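You operate a simulated robot arm through the tools that you are given. There is no shell and no other tool. Be economical: measure what you need, move in short steps, check, and stop when the job is done.

You run a simulated two-armed robot. Do the job below in one go: nothing can be reset, and whatever is moved stays where it is left.

TASK
Set a snap on both dots of the green wallet.
Fine: Then lay it in the green tray; leave the press slide out and nothing under the ram.

It is judged by the outcome, as a careful person would: the job done as asked, and still so three seconds after it is handed in. It fails if anything else is knocked over, pushed out of place, dropped, spilled or broken.

THE ROBOT
Two 7-joint arms with three-finger grippers on one trunk, on a base that drives. Base frame: it is fixed to the floor where the robot stands at the start and does not move with it; the origin is under the middle of the robot, x ahead of it, y to its left, z up; the surface under the hand at the start is at about z = 0.8. Lengths are in m, angles in degrees, forces in N, time in s.
The left shoulder is at the start at [0.07, 0.146, 1.288], the right one opposite. With the tool pointing down near the work surface each hand reaches from about 0.1 to 0.64 m from the robot's upright axis, wherever it stands, measured 20 degrees to its own side. Places, roughly: brass key [0.7, 0.1, 1.1]; inside of the green tray [0.8, -0.2, 0.8]; pocket of the press slide [0.5, 0.1, 0.8]; press lever [0.6, 0, 1.1]; press slide [0.5, 0.1, 0.8]; ram [0.7, 0.1, 0.9]; silver key [0.7, 0.1, 1.1]. Payload 2.2 kg a hand.
The TCP of each hand is the grasp point between the finger pads, 0.028 m short of the fingertips. In the tool frame z runs along the fingers and y along their closing line. Largest opening 0.102 m; the body of the gripper starts 0.071 m behind the TCP.
Orientation is that of the tool frame in the base frame, as a unit quaternion [x, y, z, w]. With the fingers straight down and closing along the base's y, the tool's x points along the base's -x, its y along +y and its z along -z.

THE INTERFACE
- The arms move only by the tool jog_arm. It takes "left_motion", "right_motion" or both (then of equal length, played together; a hand with none holds still); each is a list of rows, each an object (a shift or turn left out is 0, a gripper value left out holds the last) with "rotation": the turn, a rotation vector about the tool's x, y, z in degrees, a list of three; "slide": the shift along the tool's x, y, z in cm, a list of three; "fingers": the finger opening in cm, from 0 to 10.2. In form: [{"rotation": [rx, ry, rz], "slide": [tx, ty, tz], "fingers": fingers}, ...]. A call has 1 to 8 rows; each row shifts and turns the commanded pose from where the row before left it, along the tool's axes as they then stand. Rows are played at 5 a second. More than 0.05 m and 8.6 degrees between two rows, or a gripper value outside its range, and nothing of the call is played. A pose out of reach is approached as far as the arm can. The call stops where the force on the tool passes 50 N (or 10 N more than at its start, if that is more) or the arm is blocked; 0.2 s more then pass. The fingers move at their own pace and stop on an object; they squeeze with about 21 N. The grip force told is the motor's: it shows also when the fingers shut on nothing. Time passes only in rows, and 0.2 s behind the last, so rows that do not move let the fingers close. It gives the time, the measured TCP pose, the force on the tool (base axes), the opening and the grip force at its end, in the units of the frame above (readings bear some noise), with the torque about the TCP (base axes, N m) and any sound that the robot's microphone picked up.
- Cameras (640 x 400 px; columns grow to the right, rows downward): "scene" is now at [0.1325, -0.005, 1.5056]; the picture's right is [-0.06, -1.00, 0.00], its down [-0.68, 0.04, -0.73] and it looks along [0.73, -0.05, -0.68] (base axes); focal length 214 px, centre (320, 200). "left" rides on the left gripper at [0.072, 0.038, -0.086] in its tool frame; the picture's right is [-0.46, 0.89, 0.00], its down [-0.60, -0.32, -0.73] and it looks along [-0.65, -0.34, 0.68] (tool axes); focal length 256 px, centre (320, 200). "right" rides on the right gripper at [0.069, 0.044, -0.086] in its tool frame; the picture's right is [-0.53, 0.85, 0.00], its down [-0.58, -0.36, -0.73] and it looks along [-0.62, -0.39, 0.68] (tool axes); focal length 256 px, centre (320, 200). There is no depth. A picture from a camera that has moved, and an enlarged one, comes with that camera's place and axes in the base frame and with its lens.
- capture(camera): a new picture of that camera. No time passes.
- move_column(by): slides the trunk up (or, below 0, down) by that many m; the arms and the scene camera ride with it, the base frame stays. It gives what a move gives, with no picture.
- roll_base(legs): drives the robot by 1 to 6 legs, each [ahead, left, turn to the left] in m, m and degrees, along the robot's own axes; the way and the turn of a leg run together, so that a leg with both is an arc; at most 1.5 m and 180 degrees a leg. The arms and the cameras ride along, it lands a little off, and it stops where it bumps. It gives what a move gives.
- head_to(pan, tilt): turns the head with the scene camera to pan (to the left, within 86 degrees either way) and tilt (down, from -29 to 69), counted from straight ahead of the robot. It gives what a move gives.
- zoom(camera, box): a new picture of the part [left, top, right, bottom] of that camera's present view, enlarged. No time passes.
- job_done(): hands the job in; it is judged then, once.

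Go step by step. Nothing tells you exact positions but the pictures and the camera data: compare them with the known pose of the tool, close in by small moves and look again before you grip or let go. The budget is 120 turns and 88 pictures, counting those below and the enlarged ones. Unless the task says otherwise, let go and move clear before handing in, and close with one line.

The tools are called after "Request:" as a command line: name --argument value ..., lists and objects as JSON in quotes. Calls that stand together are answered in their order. jog_arm: Moves the arms, as the interface text tells. Its arguments: {"type":"object","properties":{"left_motion":{"type":"array"},"right_motion":{"type":"array"}},"required":[]} The other tools are called the same way: move_column (by) slides the trunk up or down; roll_base (legs) drives the base; head_to (pan, tilt) turns the head that bears the scene camera; capture (camera) takes a picture; zoom (camera, box) takes an enlarged picture of a part of a camera's view; job_done () hands the job in.

At the start:

```text
t: 0.0
left_position: [0.371, 0.1825, 1.3705]
left_tool_rot: [-0.001, 1.0, -0.001, 0.0]
left_ft_force: [0.1, -0.2, -0.2]
left_torque: [0.02, 0.02, 0.02]
left_finger_gap: 0.1023
left_grasp_force: 0.0
right_position: [0.4601, -0.2632, 1.3696]
right_tool_rot: [0.001, 1.0, 0.0, 0.0]
right_ft_force: [-0.6, 0.4, 0.0]
right_torque: [0.0, 0.03, 0.01]
right_finger_gap: 0.1019
right_grasp_force: 0.1
trunk travel left (down, up): [-0.825, 0.115]
robot x, y, heading: [-0.0027, 0.0002, -0.1]
head pan, tilt: [-3.5, 42.9]
```

scene: 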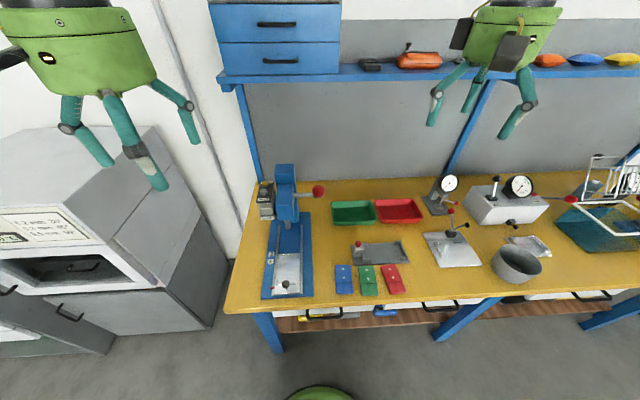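
right: 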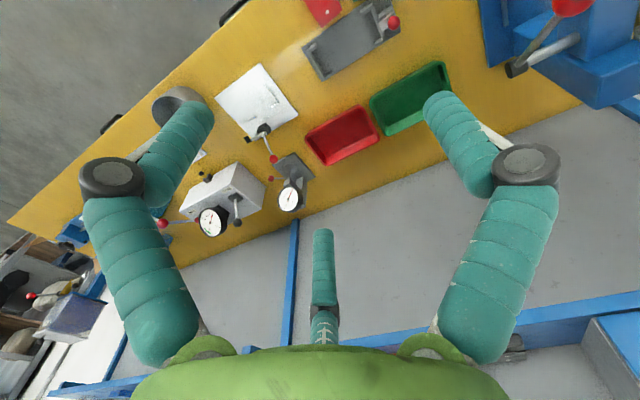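
left: 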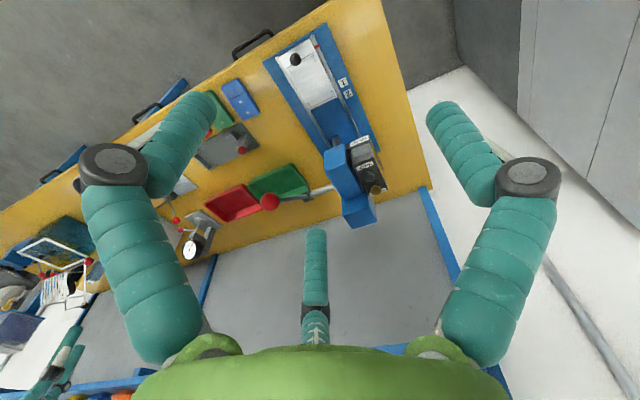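

I see the press (blue) at left, with its slide out toward me, three wallets (blue, green, red) and the trays. I'll zoom in for details first.

Request:
zoom --camera "scene" --box '[240, 150, 340, 310]'

Request:
zoom --camera "scene" --box '[320, 190, 440, 310]'

Request:
zoom --camera "left" --box '[180, 20, 420, 240]'

```text
2.50 times, centred on (290, 230) of scene
camera zoom: at [0.1325, -0.005, 1.5056], right [-0.06, -1.0, 0.0], down [-0.68, 0.04, -0.73], along [0.73, -0.05, -0.68], focal length 536 px, centre (395, 125)
```

zoom: 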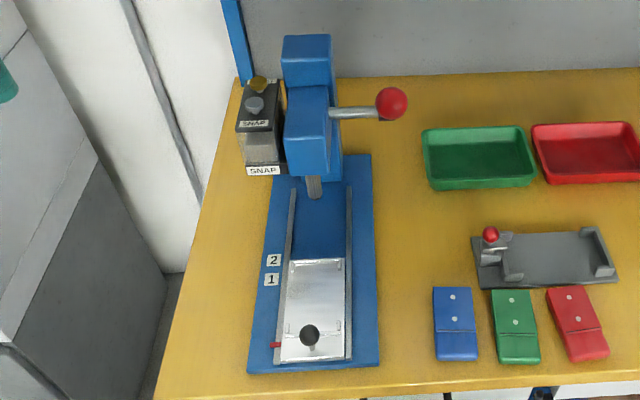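

```text
3.33 times, centred on (380, 250) of scene
camera zoom: at [0.1325, -0.005, 1.5056], right [-0.06, -1.0, 0.0], down [-0.68, 0.04, -0.73], along [0.73, -0.05, -0.68], focal length 715 px, centre (120, 33)
```

zoom: 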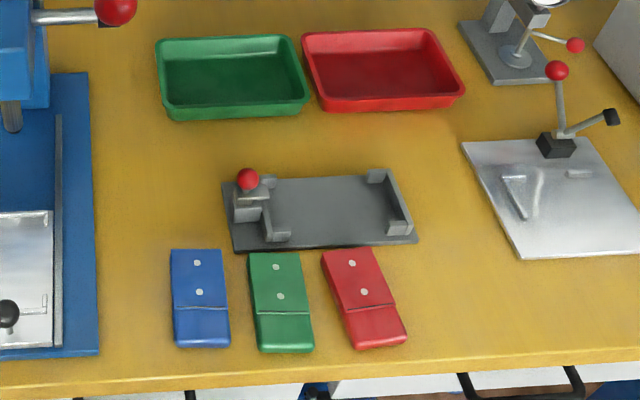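

```text
1.82 times, centred on (300, 130) of left
camera zoom: at [0.2997, 0.2202, 1.458], right [0.46, 0.89, 0.0], down [0.6, -0.32, 0.73], along [0.65, -0.34, -0.68], focal length 465 px, centre (356, 327)
```

zoom: 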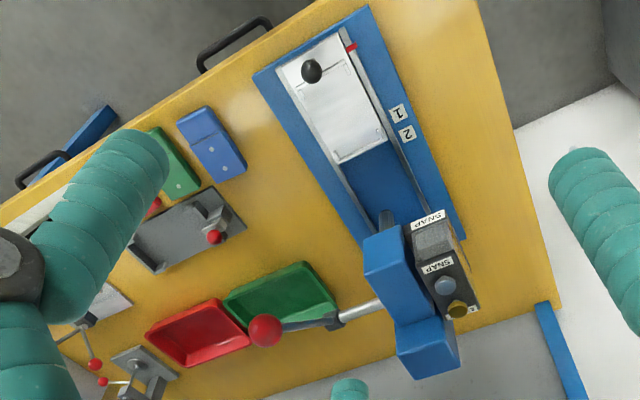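

The wallet looks to be about 0.105 x 0.058 m, with dots 0.037 m apart. Next I'll look closer at the press parts, keys and slide.

Request:
zoom --camera "scene" --box '[250, 160, 330, 210]'

Request:
zoom --camera "scene" --box '[255, 245, 335, 300]'

Request:
zoom --camera "left" --box '[310, 120, 400, 220]'

Request:
zoom --camera "scene" --box '[330, 255, 410, 300]'

```text
8.00 times, centred on (290, 185) of scene
camera zoom: at [0.1325, -0.005, 1.5056], right [-0.06, -1.0, 0.0], down [-0.68, 0.04, -0.73], along [0.73, -0.05, -0.68], focal length 1716 px, centre (560, 320)
```

zoom: 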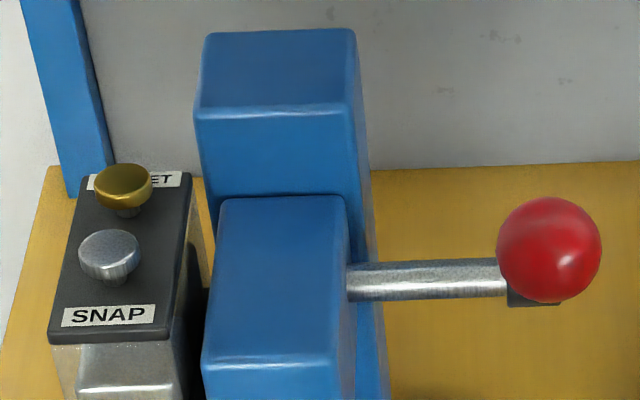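

```text
7.27 times, centred on (295, 272) of scene
camera zoom: at [0.1325, -0.005, 1.5056], right [-0.06, -1.0, 0.0], down [-0.68, 0.04, -0.73], along [0.73, -0.05, -0.68], focal length 1560 px, centre (502, -327)
```

zoom: 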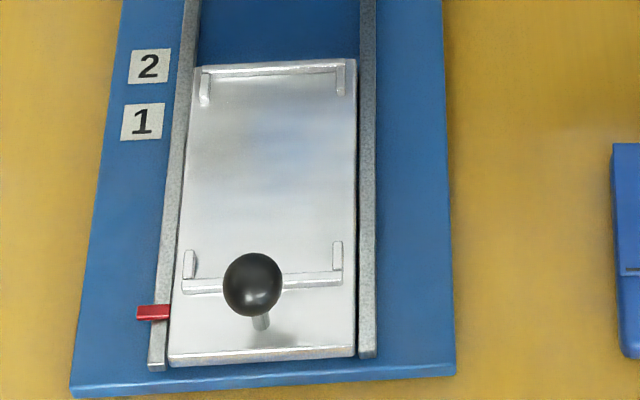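

```text
4.00 times, centred on (355, 170) of left
camera zoom: at [0.2997, 0.2202, 1.458], right [0.46, 0.89, 0.0], down [0.6, -0.32, 0.73], along [0.65, -0.34, -0.68], focal length 1024 px, centre (180, 320)
```

zoom: 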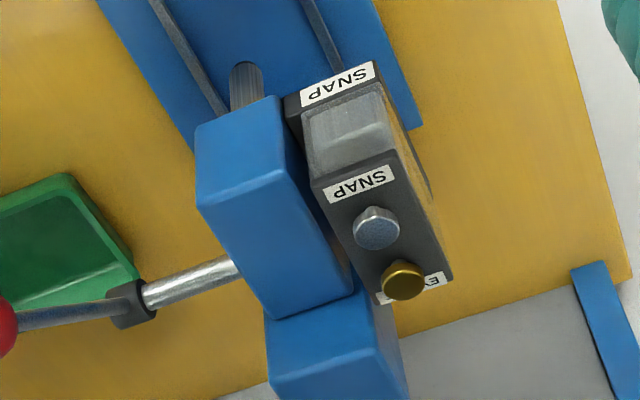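

```text
8.00 times, centred on (370, 278) of scene
camera zoom: at [0.1325, -0.005, 1.5056], right [-0.06, -1.0, 0.0], down [-0.68, 0.04, -0.73], along [0.73, -0.05, -0.68], focal length 1716 px, centre (-80, -420)
```

zoom: 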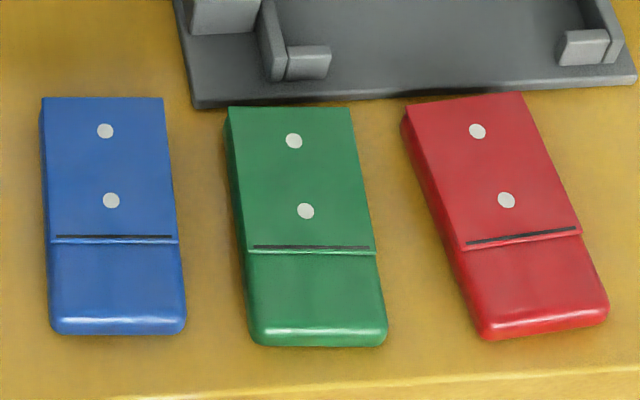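

The silver key is marked SNAP and the brass one "..ET". Dots 1 and 2 seem to match slide marks 1 and 2 if the wallet keeps its present orientation. I'll check how much room the base has in front of the bench, and the whole brass label.

Request:
head_to --pan 0 --tilt 69

Request:
capture --camera "scene"

Request:
zoom --camera "left" --box '[330, 95, 400, 150]'

```text
t: 0.9
left_position: [0.3727, 0.182, 1.371]
left_tool_rot: [-0.001, 1.0, 0.0, 0.001]
left_ft_force: [-0.3, -0.5, -0.1]
left_torque: [-0.02, 0.02, 0.0]
left_finger_gap: 0.1017
left_grasp_force: 0.2
right_position: [0.4611, -0.2626, 1.3696]
right_tool_rot: [0.001, 1.0, 0.0, 0.0]
right_ft_force: [-0.8, -0.3, 0.0]
right_torque: [-0.03, 0.01, 0.01]
right_finger_gap: 0.1023
right_grasp_force: 0.1
trunk travel left (down, up): [-0.825, 0.115]
robot x, y, heading: [0.0014, -0.0032, 0.1]
head pan, tilt: [0.0, 68.8]
```

```text
77 pictures are left
camera scene: at [0.1057, 0.0001, 1.4737], right [0.0, -1.0, 0.0], down [-0.93, 0.0, -0.36], along [0.36, 0.0, -0.93], focal length 214 px, centre (320, 200)
```

scene: 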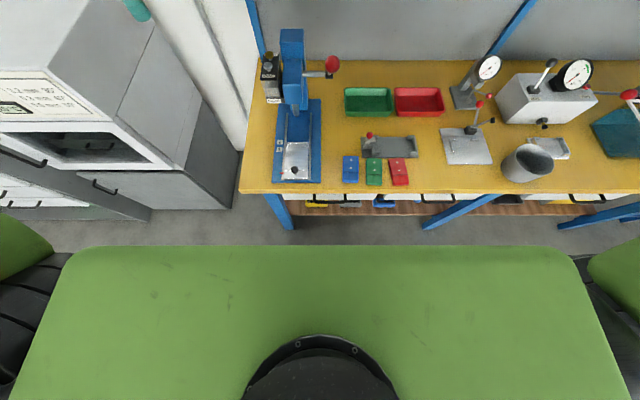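

```text
7.27 times, centred on (365, 122) of left
camera zoom: at [0.2997, 0.2202, 1.458], right [0.46, 0.89, 0.0], down [0.6, -0.32, 0.73], along [0.65, -0.34, -0.68], focal length 1862 px, centre (-7, 764)
```

zoom: 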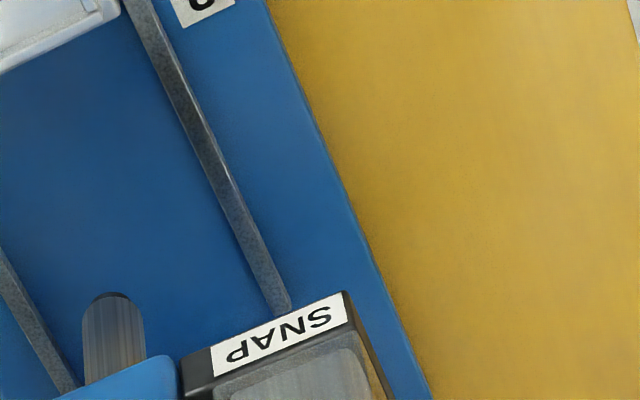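

The bench edge is at about x=0.39 and there seems to be room ahead. The tray at x≈0.79 needs the robot nearer, so I'll drive ahead in short steps.

Request:
roll_base --legs '[[0.1, 0, 0]]'

```text
t: 2.0
left_position: [0.4642, 0.1837, 1.3723]
left_tool_rot: [-0.002, 1.0, -0.001, 0.004]
left_ft_force: [-0.1, 0.3, -0.2]
left_torque: [-0.01, -0.07, 0.03]
left_finger_gap: 0.1019
left_grasp_force: 0.1
right_position: [0.5532, -0.2629, 1.3722]
right_tool_rot: [0.0, 1.0, 0.0, 0.003]
right_ft_force: [-0.9, 0.1, 0.6]
right_torque: [0.02, -0.06, 0.03]
right_finger_gap: 0.1017
right_grasp_force: 0.1
trunk travel left (down, up): [-0.825, 0.115]
robot x, y, heading: [0.0963, 0.0016, 0.4]
head pan, tilt: [0.0, 68.8]
```

Request:
roll_base --legs '[[0.07, 0, -0.4]]'

Request:
head_to --pan 0 --tilt 55

Request:
capture --camera "scene"

```text
t: 3.1
left_position: [0.5305, 0.1799, 1.3745]
left_tool_rot: [0.002, 1.0, 0.0, 0.004]
left_ft_force: [-1.4, 0.0, 0.1]
left_torque: [-0.01, -0.11, 0.02]
left_finger_gap: 0.1018
left_grasp_force: 0.0
right_position: [0.618, -0.2653, 1.3746]
right_tool_rot: [0.003, 1.0, 0.0, 0.005]
right_ft_force: [-0.9, -0.8, 0.1]
right_torque: [0.01, -0.1, -0.01]
right_finger_gap: 0.1018
right_grasp_force: 0.0
trunk travel left (down, up): [-0.825, 0.115]
robot x, y, heading: [0.1667, -0.0006, -0.3]
head pan, tilt: [0.0, 68.8]
```

```text
t: 3.8
left_position: [0.5396, 0.1804, 1.3707]
left_tool_rot: [0.002, 1.0, 0.0, 0.002]
left_ft_force: [0.3, -0.2, -0.7]
left_torque: [0.01, 0.03, 0.03]
left_finger_gap: 0.1021
left_grasp_force: 0.1
right_position: [0.6275, -0.2653, 1.3707]
right_tool_rot: [0.003, 1.0, 0.0, 0.001]
right_ft_force: [0.7, 0.2, 0.4]
right_torque: [0.02, 0.01, 0.0]
right_finger_gap: 0.1019
right_grasp_force: 0.1
trunk travel left (down, up): [-0.825, 0.115]
robot x, y, heading: [0.1647, 0.0025, -0.3]
head pan, tilt: [0.0, 55.0]
```

```text
75 pictures are left
camera scene: at [0.2892, -0.0005, 1.4891], right [0.0, -1.0, 0.0], down [-0.82, 0.0, -0.57], along [0.57, 0.0, -0.82], focal length 214 px, centre (320, 200)
```

scene: 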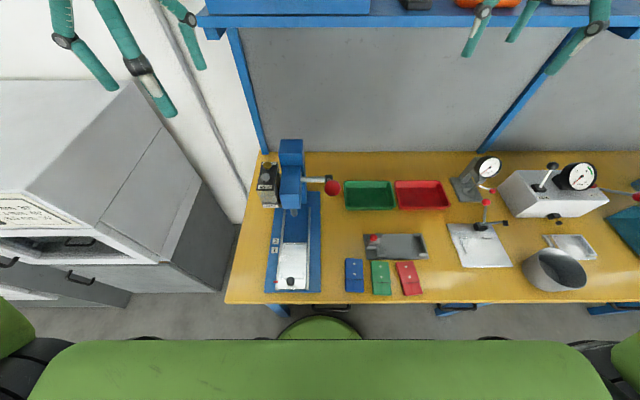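

I'm at x≈0.165, with the base just under the bench edge. Now I'll zoom in on the wallets, slide and tray from here to measure them.

Request:
zoom --camera "scene" --box '[340, 230, 440, 305]'

Request:
zoom --camera "scene" --box '[255, 180, 345, 300]'

```text
5.33 times, centred on (390, 268) of scene
camera zoom: at [0.2892, -0.0005, 1.4891], right [0.0, -1.0, 0.0], down [-0.82, 0.0, -0.57], along [0.57, 0.0, -0.82], focal length 1144 px, centre (-53, -160)
```

zoom: 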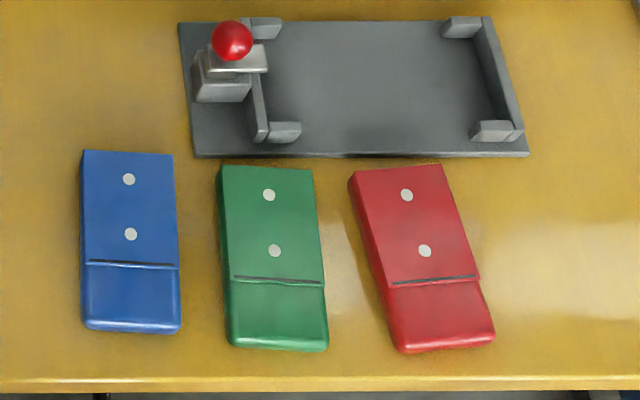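

```text
3.33 times, centred on (300, 240) of scene
camera zoom: at [0.2892, -0.0005, 1.4891], right [0.0, -1.0, 0.0], down [-0.82, 0.0, -0.57], along [0.57, 0.0, -0.82], focal length 715 px, centre (387, 67)
```

zoom: 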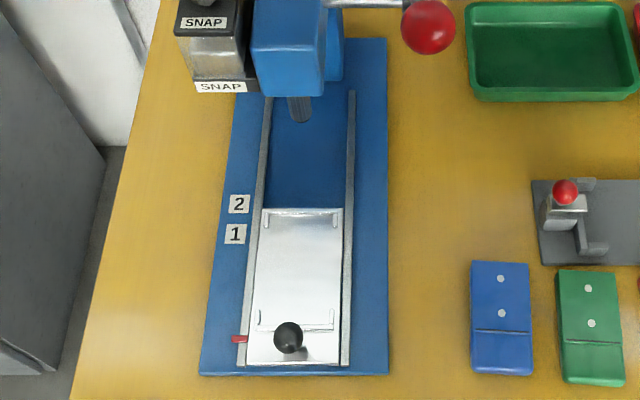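

I measure the green wallet centre at about (0.47, -0.186), turned about -5°, with its width along y. I'll bring the right hand over it.

Request:
jog_arm --right_motion '[{"slide": [3.94, 2, 0]}, {"slide": [3.94, 2, 0]}, {"slide": [3.94, 2, 0]}, {"slide": [3.94, 2, 0], "rotation": [0, 0, 5]}, {"slide": [0, 0, 4.5]}, {"slide": [0, 0, 4.5]}, {"slide": [0, 0, 4.5]}, {"slide": [0, 0, 4.5]}]'

Request:
jog_arm --right_motion '[{"slide": [0, 0, 4.5]}, {"slide": [0, 0, 4.5]}, {"slide": [0, 0, 4]}, {"slide": [0, 0, 2]}, {"slide": [0, 0, 0]}]'

Request:
capture --camera "scene"

Request:
capture --camera "right"

```text
t: 5.6
left_position: [0.5399, 0.1801, 1.3711]
left_tool_rot: [0.002, 1.0, -0.001, 0.001]
left_ft_force: [0.5, 0.2, -0.6]
left_torque: [-0.02, 0.02, -0.03]
left_finger_gap: 0.1017
left_grasp_force: 0.0
right_position: [0.4721, -0.1833, 1.1897]
right_tool_rot: [0.046, 0.999, 0.001, 0.001]
right_ft_force: [0.1, -0.1, 0.2]
right_torque: [0.0, 0.02, 0.02]
right_finger_gap: 0.1017
right_grasp_force: 0.0
trunk travel left (down, up): [-0.825, 0.115]
robot x, y, heading: [0.1683, -0.0009, -0.5]
head pan, tilt: [0.0, 55.0]
```

```text
t: 6.8
left_position: [0.5392, 0.1814, 1.3708]
left_tool_rot: [0.002, 1.0, -0.001, 0.002]
left_ft_force: [-0.3, 1.3, -1.1]
left_torque: [-0.02, -0.02, 0.0]
left_finger_gap: 0.1018
left_grasp_force: 0.1
right_position: [0.4716, -0.1851, 1.0398]
right_tool_rot: [0.047, 0.999, 0.001, 0.001]
right_ft_force: [-0.7, 0.4, 0.1]
right_torque: [-0.02, -0.01, -0.03]
right_finger_gap: 0.102
right_grasp_force: 0.1
trunk travel left (down, up): [-0.825, 0.115]
robot x, y, heading: [0.1642, -0.0023, -0.5]
head pan, tilt: [0.0, 55.0]
```

```text
72 pictures are left
camera scene: at [0.2892, -0.0001, 1.4891], right [0.0, -1.0, 0.0], down [-0.82, 0.0, -0.57], along [0.57, 0.0, -0.82], focal length 214 px, centre (320, 200)
```

scene: 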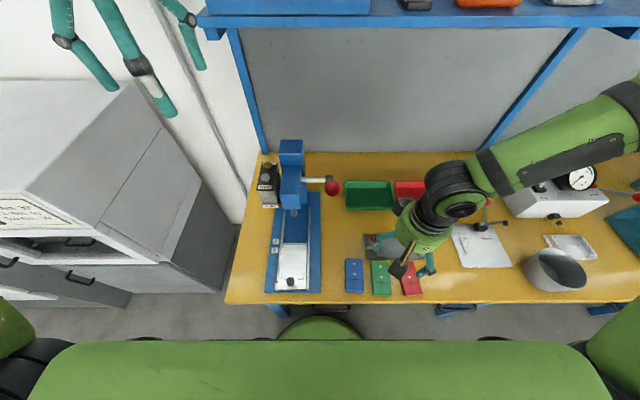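

```text
71 pictures are left
camera right: at [0.4052, -0.1346, 1.1259], right [0.61, 0.79, 0.0], down [0.54, -0.42, 0.73], along [0.58, -0.45, -0.68], focal length 256 px, centre (320, 200)
```

right: 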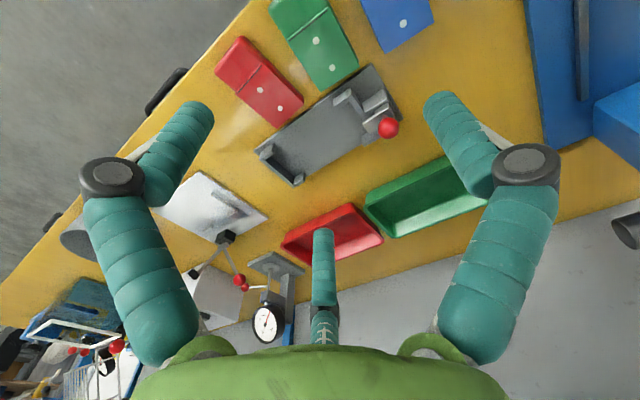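

The hand camera agrees with that position: dots near (0.469, -0.189) and (0.503, -0.190). I'll narrow the fingers to clear the neighbouring wallets, then descend.

Request:
jog_arm --right_motion '[{"slide": [0, -0.2, 0], "fingers": 7.2}, {"slide": [0, 0, 4.5]}, {"slide": [0, 0, 4.5]}, {"slide": [0, 0, 4.5]}, {"slide": [0, 0, 3]}, {"slide": [0, 0, 0]}]'

Request:
capture --camera "right"

Request:
zoom --camera "scene" --box '[340, 230, 440, 305]'

```text
t: 8.2
left_position: [0.5401, 0.1801, 1.3707]
left_tool_rot: [0.001, 1.0, -0.002, 0.001]
left_ft_force: [0.6, 0.8, 0.5]
left_torque: [-0.03, 0.03, 0.02]
left_finger_gap: 0.1019
left_grasp_force: 0.1
right_position: [0.4723, -0.2164, 0.9196]
right_tool_rot: [0.046, 0.999, 0.0, 0.0]
right_ft_force: [-0.2, 1.0, 0.1]
right_torque: [0.04, 0.03, -0.03]
right_finger_gap: 0.0722
right_grasp_force: 0.2
right hand out of reach, approached as far as the arm can: row 4, 5
trunk travel left (down, up): [-0.825, 0.115]
robot x, y, heading: [0.1658, -0.0007, -0.1]
head pan, tilt: [0.0, 55.0]
```

```text
70 pictures are left
camera right: at [0.4074, -0.1669, 1.0049], right [0.61, 0.79, 0.0], down [0.54, -0.42, 0.73], along [0.58, -0.45, -0.68], focal length 256 px, centre (320, 200)
```

right: 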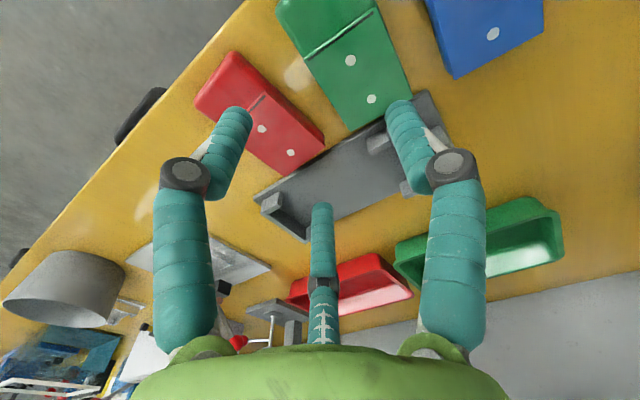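

```text
5.33 times, centred on (390, 268) of scene
camera zoom: at [0.2902, -0.0003, 1.489], right [0.0, -1.0, 0.0], down [-0.82, 0.0, -0.57], along [0.57, 0.0, -0.82], focal length 1144 px, centre (-53, -160)
```

zoom: 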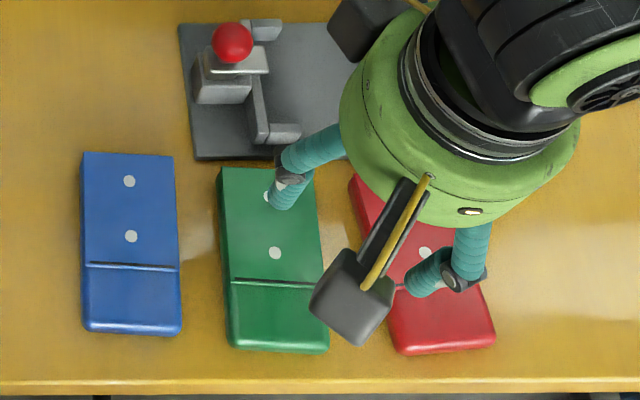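

The arm ran out of reach in this posture and swerved sideways. I'll go back up, lower the trunk a bit and retry.

Request:
jog_arm --right_motion '[{"slide": [0, 0, -4.5]}, {"slide": [0, 0, -4.5]}, {"slide": [0, 0, -4.5]}, {"slide": [0, 0, -4.5]}, {"slide": [0, 0, 0]}]'

```text
t: 9.4
left_position: [0.5405, 0.1806, 1.3704]
left_tool_rot: [0.001, 1.0, 0.0, 0.001]
left_ft_force: [-0.6, -0.4, -0.7]
left_torque: [0.01, 0.0, -0.05]
left_finger_gap: 0.1019
left_grasp_force: 0.0
right_position: [0.4712, -0.2148, 1.1001]
right_tool_rot: [0.045, 0.999, 0.0, 0.001]
right_ft_force: [0.2, -0.1, 1.3]
right_torque: [0.05, 0.0, 0.02]
right_finger_gap: 0.0719
right_grasp_force: 0.0
trunk travel left (down, up): [-0.825, 0.115]
robot x, y, heading: [0.1681, -0.0006, -0.5]
head pan, tilt: [0.0, 55.0]
```

Request:
move_column --by -0.13

Request:
jog_arm --right_motion '[{"slide": [0, 2.95, 0]}, {"slide": [0, 0, 3]}, {"slide": [0, 0, 0]}]'

Request:
capture --camera "right"

Request:
capture --camera "scene"

```text
t: 11.0
left_position: [0.5396, 0.18, 1.241]
left_tool_rot: [0.001, 1.0, -0.001, 0.002]
left_ft_force: [-0.6, 0.8, -0.2]
left_torque: [0.01, -0.01, 0.03]
left_finger_gap: 0.1018
left_grasp_force: 0.0
right_position: [0.4712, -0.2146, 0.9693]
right_tool_rot: [0.047, 0.999, 0.0, 0.001]
right_ft_force: [-0.5, 0.1, -0.2]
right_torque: [-0.02, -0.02, 0.01]
right_finger_gap: 0.0722
right_grasp_force: 0.0
trunk travel left (down, up): [-0.695, 0.245]
robot x, y, heading: [0.1657, -0.002, -0.1]
head pan, tilt: [0.0, 55.0]
```

```text
t: 11.8
left_position: [0.5395, 0.1796, 1.2414]
left_tool_rot: [0.002, 1.0, 0.0, 0.002]
left_ft_force: [0.4, 0.6, -0.6]
left_torque: [0.04, 0.0, 0.01]
left_finger_gap: 0.102
left_grasp_force: 0.1
right_position: [0.4733, -0.1891, 0.9384]
right_tool_rot: [0.046, 0.999, 0.001, 0.0]
right_ft_force: [0.4, -0.3, -0.5]
right_torque: [0.01, -0.05, -0.01]
right_finger_gap: 0.0722
right_grasp_force: 0.0
trunk travel left (down, up): [-0.695, 0.245]
robot x, y, heading: [0.1671, -0.0017, -0.2]
head pan, tilt: [0.0, 55.0]
```

```text
68 pictures are left
camera right: at [0.4072, -0.1385, 1.0248], right [0.61, 0.79, 0.0], down [0.54, -0.42, 0.73], along [0.58, -0.45, -0.68], focal length 256 px, centre (320, 200)
```

right: 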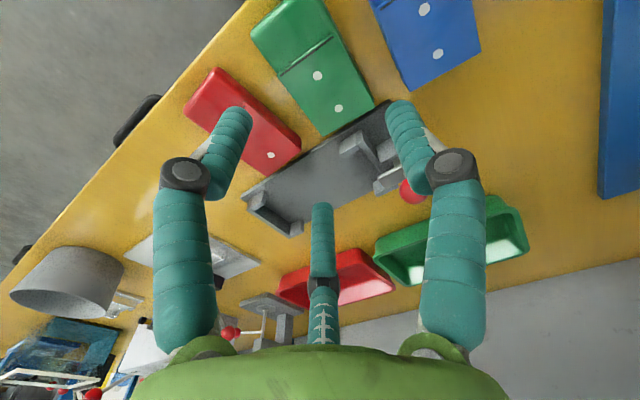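

```text
67 pictures are left
camera scene: at [0.2888, -0.0013, 1.3592], right [-0.01, -1.0, 0.0], down [-0.82, 0.0, -0.57], along [0.57, 0.0, -0.82], focal length 214 px, centre (320, 200)
```

scene: 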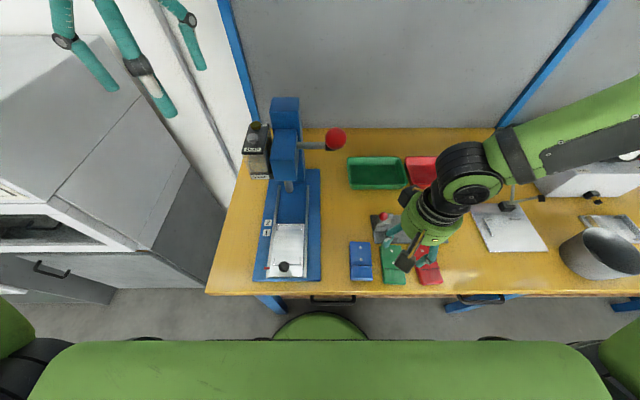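

The hand camera puts the near dot right under the TCP, so alignment is good. I'll go down around the wallet.

Request:
jog_arm --right_motion '[{"slide": [0, 0, 3]}, {"slide": [0, 0, 3]}, {"slide": [0, 0, 0]}]'

Request:
capture --camera "right"

Request:
zoom --camera "scene" --box '[340, 215, 460, 295]'

```text
t: 12.6
left_position: [0.5393, 0.1811, 1.241]
left_tool_rot: [0.001, 1.0, -0.001, 0.001]
left_ft_force: [0.4, -0.3, -0.5]
left_torque: [-0.03, 0.01, -0.01]
left_finger_gap: 0.1021
left_grasp_force: 0.1
right_position: [0.4733, -0.1854, 0.8803]
right_tool_rot: [0.046, 0.999, 0.0, 0.002]
right_ft_force: [-0.3, 0.7, -1.0]
right_torque: [0.02, 0.0, 0.01]
right_finger_gap: 0.072
right_grasp_force: 0.0
trunk travel left (down, up): [-0.695, 0.245]
robot x, y, heading: [0.167, -0.0032, -0.2]
head pan, tilt: [0.0, 55.0]
```

```text
66 pictures are left
camera right: at [0.4066, -0.1353, 0.9649], right [0.61, 0.79, 0.0], down [0.54, -0.42, 0.73], along [0.58, -0.45, -0.68], focal length 256 px, centre (320, 200)
```

right: 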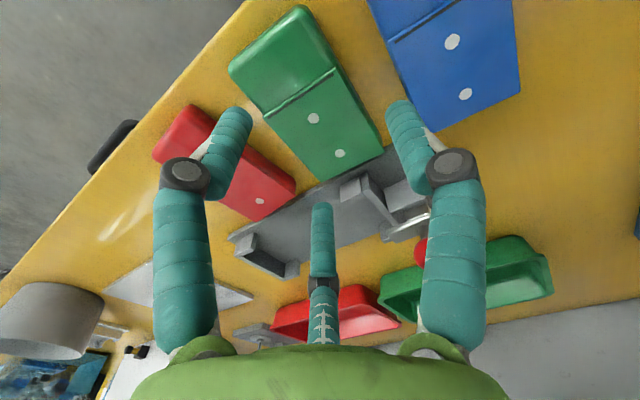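

```text
5.00 times, centred on (400, 255) of scene
camera zoom: at [0.2887, 0.0, 1.3592], right [0.0, -1.0, 0.0], down [-0.82, 0.0, -0.57], along [0.57, 0.0, -0.82], focal length 1072 px, centre (-80, -75)
```

zoom: 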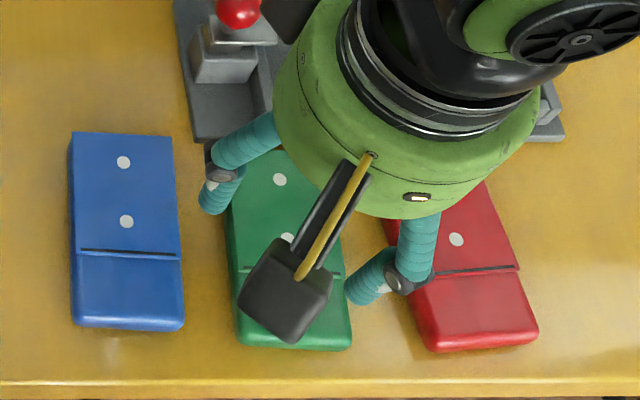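

Still aligned, apart from a 2–3 mm shift. I'll descend fully and close.

Request:
jog_arm --right_motion '[{"slide": [0, -0.2, 2.5]}, {"slide": [0, 0, 2]}, {"slide": [0, 0, 0]}]'

Request:
zoom --camera "scene" --box '[340, 215, 460, 295]'

```text
t: 13.4
left_position: [0.538, 0.1805, 1.2428]
left_tool_rot: [0.002, 1.0, -0.001, 0.001]
left_ft_force: [0.0, 0.5, -0.1]
left_torque: [0.02, 0.0, 0.01]
left_finger_gap: 0.1019
left_grasp_force: 0.2
right_position: [0.4742, -0.1877, 0.8339]
right_tool_rot: [0.047, 0.999, 0.0, 0.003]
right_ft_force: [1.1, -4.3, 27.7]
right_torque: [-0.79, -0.36, -0.1]
right_finger_gap: 0.0935
right_grasp_force: 14.1
trunk travel left (down, up): [-0.695, 0.245]
robot x, y, heading: [0.166, -0.0049, -0.4]
head pan, tilt: [0.0, 55.0]
```

```text
5.00 times, centred on (400, 255) of scene
camera zoom: at [0.2878, 0.0001, 1.3595], right [0.0, -1.0, 0.0], down [-0.82, 0.0, -0.57], along [0.57, 0.0, -0.82], focal length 1072 px, centre (-80, -75)
```

zoom: 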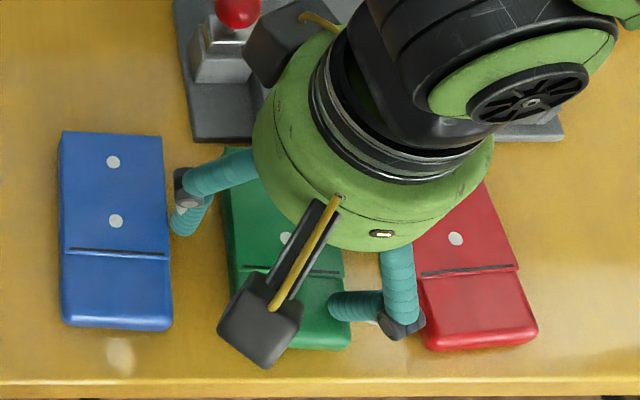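

The fingers were forced open to 0.0935 with 28 N upward, and the blue wallet was nudged slightly. I'll look before doing anything else.

Request:
capture --camera "right"

Request:
zoom --camera "right" --box '[140, 0, 500, 230]'

```text
63 pictures are left
camera right: at [0.4081, -0.1389, 0.9202], right [0.61, 0.79, 0.0], down [0.54, -0.42, 0.73], along [0.58, -0.45, -0.68], focal length 256 px, centre (320, 200)
```

right: 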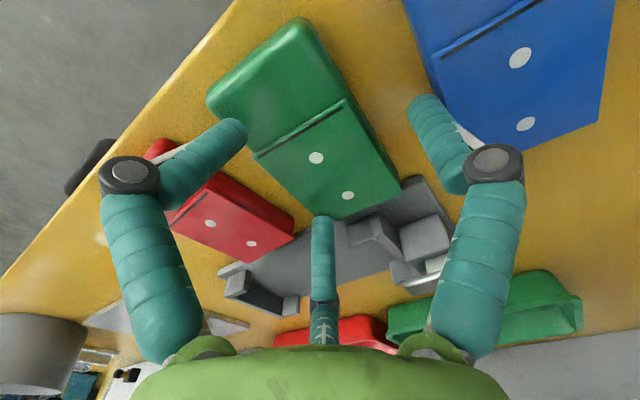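

```text
1.74 times, centred on (320, 115) of right
camera zoom: at [0.4081, -0.1389, 0.9202], right [0.61, 0.79, 0.0], down [0.54, -0.42, 0.73], along [0.58, -0.45, -0.68], focal length 445 px, centre (320, 348)
```

zoom: 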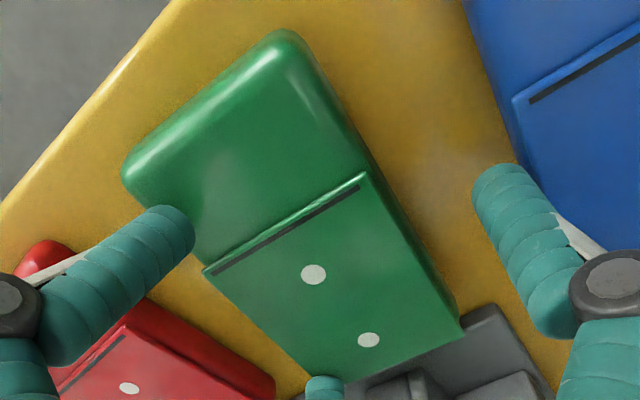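

The drawn right fingertip sits on the green wallet's edge. I'll lift straight back up and re-measure everything.

Request:
jog_arm --right_motion '[{"slide": [0, 0, -1.5]}, {"slide": [0, 0, -3]}, {"slide": [0, 0, -3]}, {"slide": [0, 0, 0]}]'

Request:
capture --camera "right"

Request:
zoom --camera "scene" --box '[340, 215, 460, 295]'

```text
t: 14.4
left_position: [0.5407, 0.1801, 1.2414]
left_tool_rot: [0.002, 1.0, 0.0, 0.0]
left_ft_force: [0.3, 0.6, 0.4]
left_torque: [-0.02, -0.03, -0.01]
left_finger_gap: 0.1021
left_grasp_force: 0.0
right_position: [0.4744, -0.1879, 0.9092]
right_tool_rot: [0.046, 0.999, 0.001, 0.0]
right_ft_force: [0.4, 0.5, -0.3]
right_torque: [0.0, 0.02, 0.01]
right_finger_gap: 0.0722
right_grasp_force: 0.0
trunk travel left (down, up): [-0.695, 0.245]
robot x, y, heading: [0.1675, 0.0015, -0.2]
head pan, tilt: [0.0, 55.0]
```

```text
61 pictures are left
camera right: at [0.4094, -0.1387, 0.9945], right [0.61, 0.79, 0.0], down [0.54, -0.42, 0.73], along [0.58, -0.45, -0.68], focal length 256 px, centre (320, 200)
```

right: 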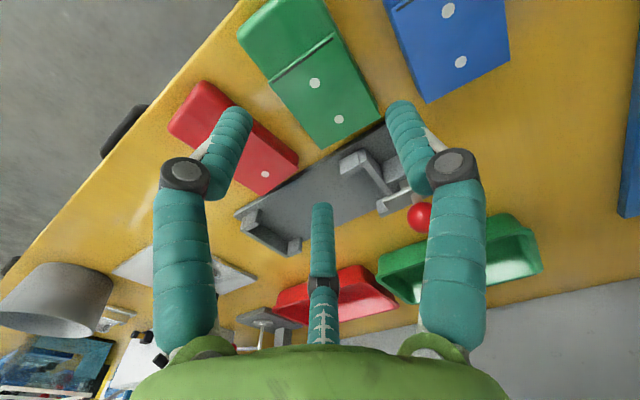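

```text
5.00 times, centred on (400, 255) of scene
camera zoom: at [0.2903, -0.0007, 1.359], right [0.0, -1.0, 0.0], down [-0.82, 0.0, -0.57], along [0.57, 0.0, -0.82], focal length 1072 px, centre (-80, -75)
```

zoom: 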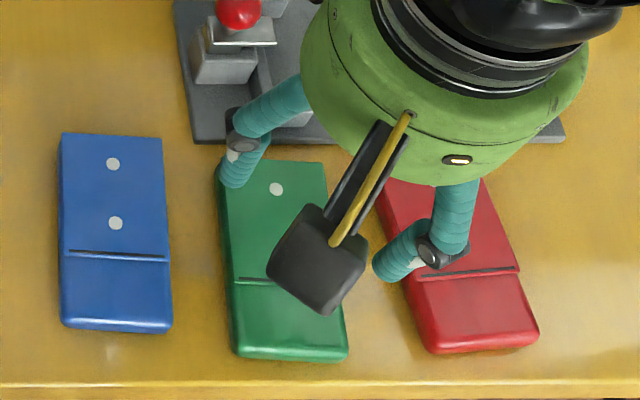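

The evidence (contact torque, picture geometry) shows the hand really has three prongs: one at tool +y, two at -y spread along x. The two landed on the wallet's right edge. I'll re-centre with a wider opening so the wallet lies between one prong on the left and two on the right.

Request:
jog_arm --right_motion '[{"slide": [0.88, -0.79, 0], "fingers": 8.6}, {"slide": [0, 0, 2.5]}, {"slide": [0, 0, 1.5]}, {"slide": [0, 0, 0]}]'

Request:
capture --camera "right"

Request:
zoom --camera "scene" --box '[340, 215, 460, 295]'

```text
t: 15.4
left_position: [0.539, 0.1811, 1.2423]
left_tool_rot: [0.001, 1.0, -0.001, 0.002]
left_ft_force: [0.4, 0.6, -0.4]
left_torque: [0.01, -0.02, 0.02]
left_finger_gap: 0.102
left_grasp_force: 0.1
right_position: [0.4671, -0.1977, 0.8695]
right_tool_rot: [0.046, 0.999, 0.0, 0.002]
right_ft_force: [0.3, -0.1, 0.4]
right_torque: [-0.01, -0.02, -0.01]
right_finger_gap: 0.086
right_grasp_force: 0.1
right hand out of reach, approached as far as the arm can: row 1
trunk travel left (down, up): [-0.695, 0.245]
robot x, y, heading: [0.1717, 0.0011, -0.3]
head pan, tilt: [0.0, 55.0]
```

```text
59 pictures are left
camera right: at [0.4019, -0.1463, 0.9557], right [0.61, 0.79, 0.0], down [0.54, -0.42, 0.73], along [0.58, -0.45, -0.68], focal length 256 px, centre (320, 200)
```

right: 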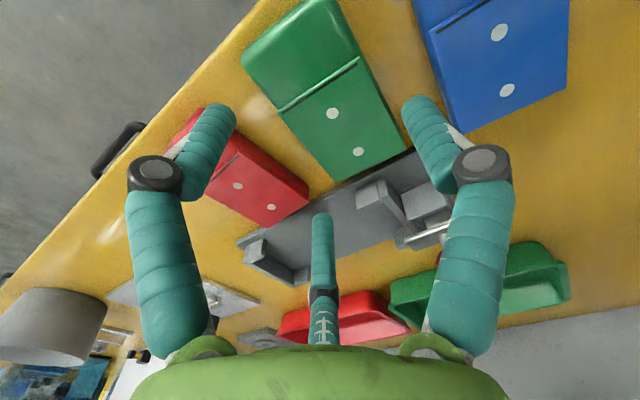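

```text
5.00 times, centred on (400, 255) of scene
camera zoom: at [0.2889, -0.0006, 1.3592], right [0.0, -1.0, 0.0], down [-0.82, 0.0, -0.57], along [0.57, 0.0, -0.82], focal length 1072 px, centre (-80, -75)
```

zoom: 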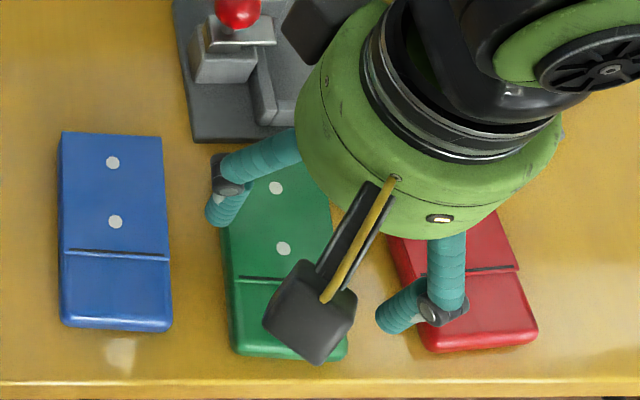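

The prong model checks out. After a small adjustment I'll descend to TCP z≈0.834 and check that no force appears before closing.

Request:
jog_arm --right_motion '[{"slide": [-0.2, -0.1, 0], "fingers": 8.4}, {"slide": [0, 0, 1.8]}, {"slide": [0, 0, 1.75]}, {"slide": [0, 0, 0]}]'

Request:
zoom --camera "right" --box '[140, 0, 500, 230]'

```text
t: 16.4
left_position: [0.5405, 0.1798, 1.2416]
left_tool_rot: [0.001, 1.0, 0.0, 0.001]
left_ft_force: [1.0, 0.2, -0.4]
left_torque: [0.0, 0.0, 0.0]
left_finger_gap: 0.1019
left_grasp_force: 0.1
right_position: [0.4705, -0.1962, 0.8341]
right_tool_rot: [0.046, 0.999, 0.0, 0.002]
right_ft_force: [-0.2, 0.7, -0.9]
right_torque: [0.02, -0.03, 0.01]
right_finger_gap: 0.0839
right_grasp_force: 0.1
trunk travel left (down, up): [-0.695, 0.245]
robot x, y, heading: [0.1654, -0.001, -0.2]
head pan, tilt: [0.0, 55.0]
```

```text
1.74 times, centred on (320, 115) of right
camera zoom: at [0.4049, -0.1454, 0.9191], right [0.61, 0.79, 0.0], down [0.54, -0.42, 0.73], along [0.58, -0.45, -0.68], focal length 445 px, centre (320, 348)
```

zoom: 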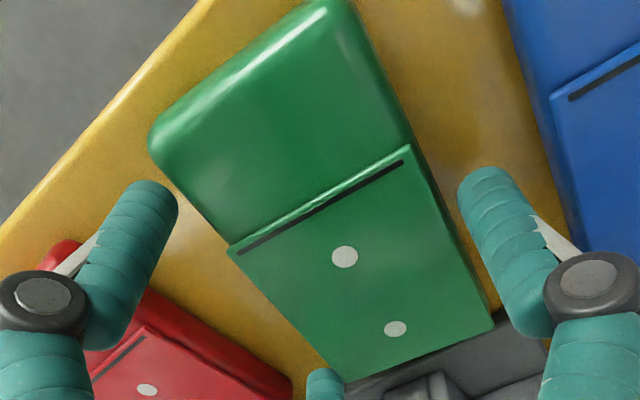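

No contact. I'll shift 2 mm back along the wallet and close gently.

Request:
jog_arm --right_motion '[{"slide": [0.2, 0, 0]}, {"fingers": 7.6}, {"fingers": 6.9}, {"fingers": 5}, {}, {}]'

Request:
zoom --camera "right" --box '[140, 0, 500, 230]'

Request:
zoom --camera "scene" --box '[340, 215, 460, 295]'

```text
t: 17.8
left_position: [0.5397, 0.1809, 1.2413]
left_tool_rot: [0.002, 1.0, -0.002, 0.001]
left_ft_force: [-1.5, -0.4, -0.2]
left_torque: [0.0, 0.0, 0.0]
left_finger_gap: 0.1021
left_grasp_force: 0.0
right_position: [0.4696, -0.1962, 0.8334]
right_tool_rot: [0.046, 0.999, 0.0, 0.001]
right_ft_force: [1.9, -1.2, 5.8]
right_torque: [0.08, -0.05, -0.01]
right_finger_gap: 0.0777
right_grasp_force: 21.0
trunk travel left (down, up): [-0.695, 0.245]
robot x, y, heading: [0.1645, -0.0009, -0.5]
head pan, tilt: [0.0, 55.0]
```

```text
1.74 times, centred on (320, 115) of right
camera zoom: at [0.4026, -0.1453, 0.9198], right [0.61, 0.79, 0.0], down [0.54, -0.42, 0.73], along [0.58, -0.45, -0.68], focal length 445 px, centre (320, 348)
```

zoom: 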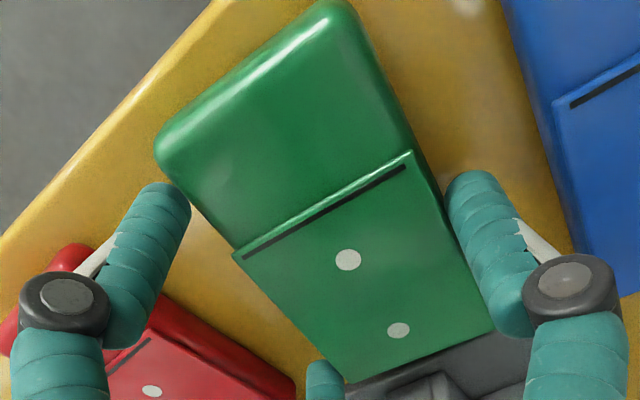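

```text
5.00 times, centred on (400, 255) of scene
camera zoom: at [0.2892, -0.0003, 1.3592], right [0.0, -1.0, 0.0], down [-0.82, 0.0, -0.57], along [0.57, 0.0, -0.82], focal length 1072 px, centre (-80, -75)
```

zoom: 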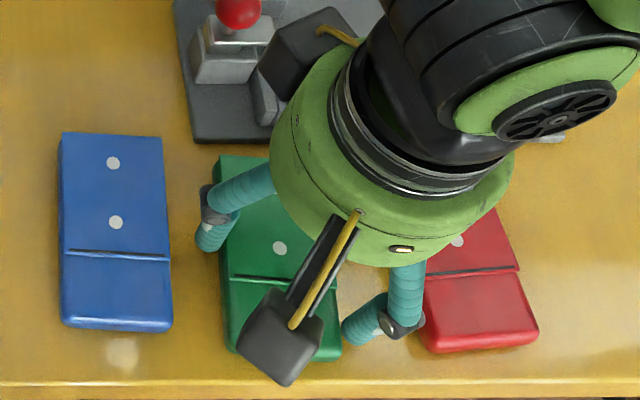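

The grip holds at 0.0777 with 21 N. I'll lift slightly and check.

Request:
jog_arm --right_motion '[{"slide": [0, 0, -1]}, {"slide": [0, 0, -2]}, {"slide": [0, 0, -2]}, {}]'

Request:
capture --camera "right"

Request:
zoom --camera "scene" --box '[340, 215, 460, 295]'

```text
t: 18.8
left_position: [0.5405, 0.1791, 1.2404]
left_tool_rot: [0.002, 1.0, 0.001, 0.002]
left_ft_force: [0.2, 0.2, 0.4]
left_torque: [-0.01, -0.02, -0.02]
left_finger_gap: 0.1019
left_grasp_force: 0.1
right_position: [0.4676, -0.1967, 0.8847]
right_tool_rot: [0.046, 0.999, 0.0, 0.001]
right_ft_force: [-0.7, 1.3, -0.7]
right_torque: [-0.03, 0.0, 0.03]
right_finger_gap: 0.0777
right_grasp_force: 21.2
trunk travel left (down, up): [-0.695, 0.245]
robot x, y, heading: [0.1686, 0.0006, -0.5]
head pan, tilt: [0.0, 55.0]
```

```text
54 pictures are left
camera right: at [0.4026, -0.1464, 0.9698], right [0.61, 0.79, 0.0], down [0.54, -0.42, 0.73], along [0.58, -0.45, -0.68], focal length 256 px, centre (320, 200)
```

right: 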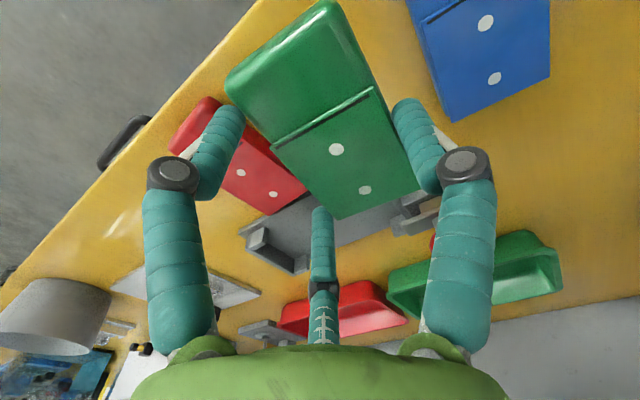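

```text
5.00 times, centred on (400, 255) of scene
camera zoom: at [0.29, -0.0007, 1.3591], right [0.0, -1.0, 0.0], down [-0.82, 0.0, -0.57], along [0.57, 0.0, -0.82], focal length 1072 px, centre (-80, -75)
```

zoom: 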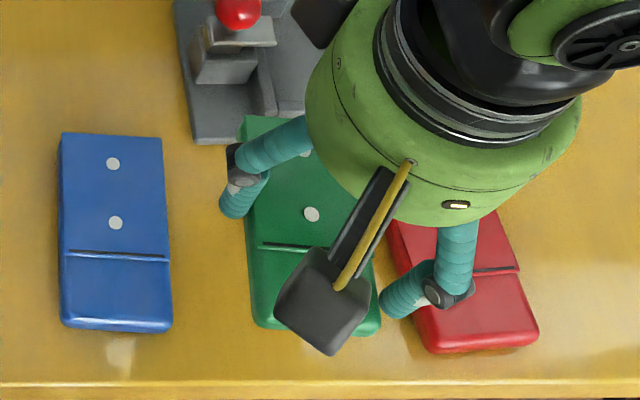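

The wallet is held level and aligned with the tool. In this close posture the right forearm sticks forward and right and could hit the press lever, so I'll lift and back the base off, shifting left, to place it from a stretched posture.

Request:
jog_arm --right_motion '[{"slide": [0, 0, -4]}, {"slide": [0, 0, -4], "rotation": [0, 0, -5.2]}, {"slide": [0, 0, -3]}, {}]'

Request:
roll_base --legs '[[-0.14, 0, 0.3], [0, 0.12, 0]]'

Request:
capture --camera "scene"

```text
t: 19.8
left_position: [0.5393, 0.1794, 1.2411]
left_tool_rot: [0.001, 1.0, -0.001, 0.001]
left_ft_force: [-0.3, -0.1, -0.1]
left_torque: [-0.02, 0.01, 0.02]
left_finger_gap: 0.1023
left_grasp_force: 0.1
right_position: [0.4684, -0.1961, 0.9941]
right_tool_rot: [0.0, 1.0, 0.0, 0.001]
right_ft_force: [-0.6, 0.0, -1.5]
right_torque: [-0.05, 0.03, 0.02]
right_finger_gap: 0.0778
right_grasp_force: 21.0
trunk travel left (down, up): [-0.695, 0.245]
robot x, y, heading: [0.1692, -0.0013, -0.5]
head pan, tilt: [0.0, 55.0]
```

```text
t: 22.0
left_position: [0.4014, 0.2983, 1.2426]
left_tool_rot: [0.001, 1.0, 0.001, 0.002]
left_ft_force: [-0.5, 0.0, 0.1]
left_torque: [0.03, -0.03, -0.01]
left_finger_gap: 0.1022
left_grasp_force: 0.0
right_position: [0.3319, -0.0765, 0.9941]
right_tool_rot: [-0.001, 1.0, 0.001, 0.001]
right_ft_force: [-0.4, -0.6, -0.2]
right_torque: [-0.01, -0.02, -0.03]
right_finger_gap: 0.0777
right_grasp_force: 20.9
trunk travel left (down, up): [-0.695, 0.245]
robot x, y, heading: [0.0287, 0.1201, -0.0]
head pan, tilt: [0.0, 55.0]
```

```text
52 pictures are left
camera scene: at [0.1515, 0.1172, 1.3592], right [0.0, -1.0, 0.0], down [-0.82, 0.0, -0.57], along [0.57, 0.0, -0.82], focal length 214 px, centre (320, 200)
```

scene: 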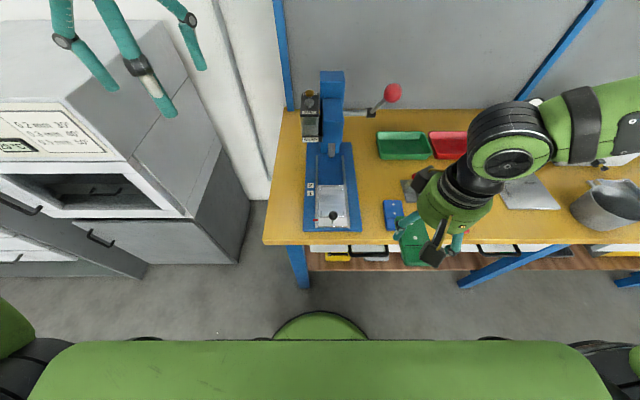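

Request:
jog_arm --right_motion '[{"slide": [-3.83, 2.97, 0]}, {"slide": [-3.83, 2.97, 0]}, {"slide": [-3.83, 2.97, 0]}, {"slide": [-3.83, 2.97, 0]}, {"slide": [-3.83, 2.97, 0]}, {}]'

Request:
capture --camera "scene"

Request:
capture --camera "right"

```text
t: 23.4
left_position: [0.402, 0.3008, 1.2401]
left_tool_rot: [0.001, 1.0, -0.001, 0.001]
left_ft_force: [-1.1, -1.0, -0.1]
left_torque: [-0.02, 0.02, 0.01]
left_finger_gap: 0.1019
left_grasp_force: 0.0
right_position: [0.4876, 0.0039, 1.0065]
right_tool_rot: [-0.001, 1.0, 0.001, 0.001]
right_ft_force: [-1.0, -0.1, -1.1]
right_torque: [-0.01, 0.01, 0.0]
right_finger_gap: 0.0778
right_grasp_force: 21.4
right hand out of reach, approached as far as the arm can: row 4, 5
trunk travel left (down, up): [-0.695, 0.245]
robot x, y, heading: [0.0311, 0.1227, 0.1]
head pan, tilt: [0.0, 55.0]
```

```text
51 pictures are left
camera scene: at [0.1526, 0.1196, 1.359], right [0.0, -1.0, 0.0], down [-0.82, 0.0, -0.57], along [0.57, 0.0, -0.82], focal length 214 px, centre (320, 200)
```

scene: 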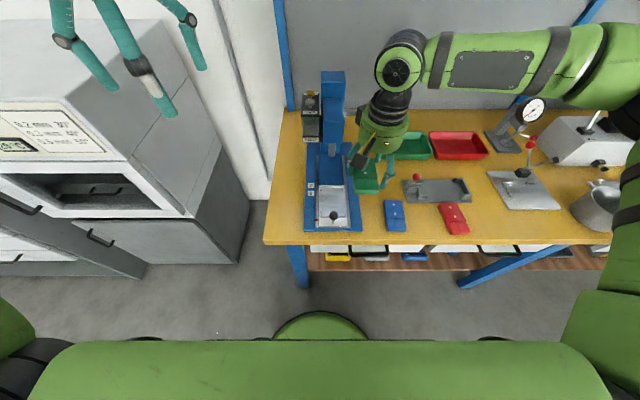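

```text
50 pictures are left
camera right: at [0.4169, 0.0477, 1.0927], right [0.53, 0.85, 0.0], down [0.58, -0.37, 0.73], along [0.62, -0.39, -0.68], focal length 256 px, centre (320, 200)
```

right: 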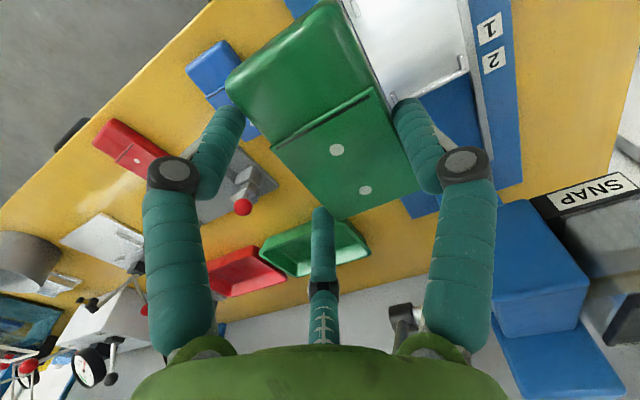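

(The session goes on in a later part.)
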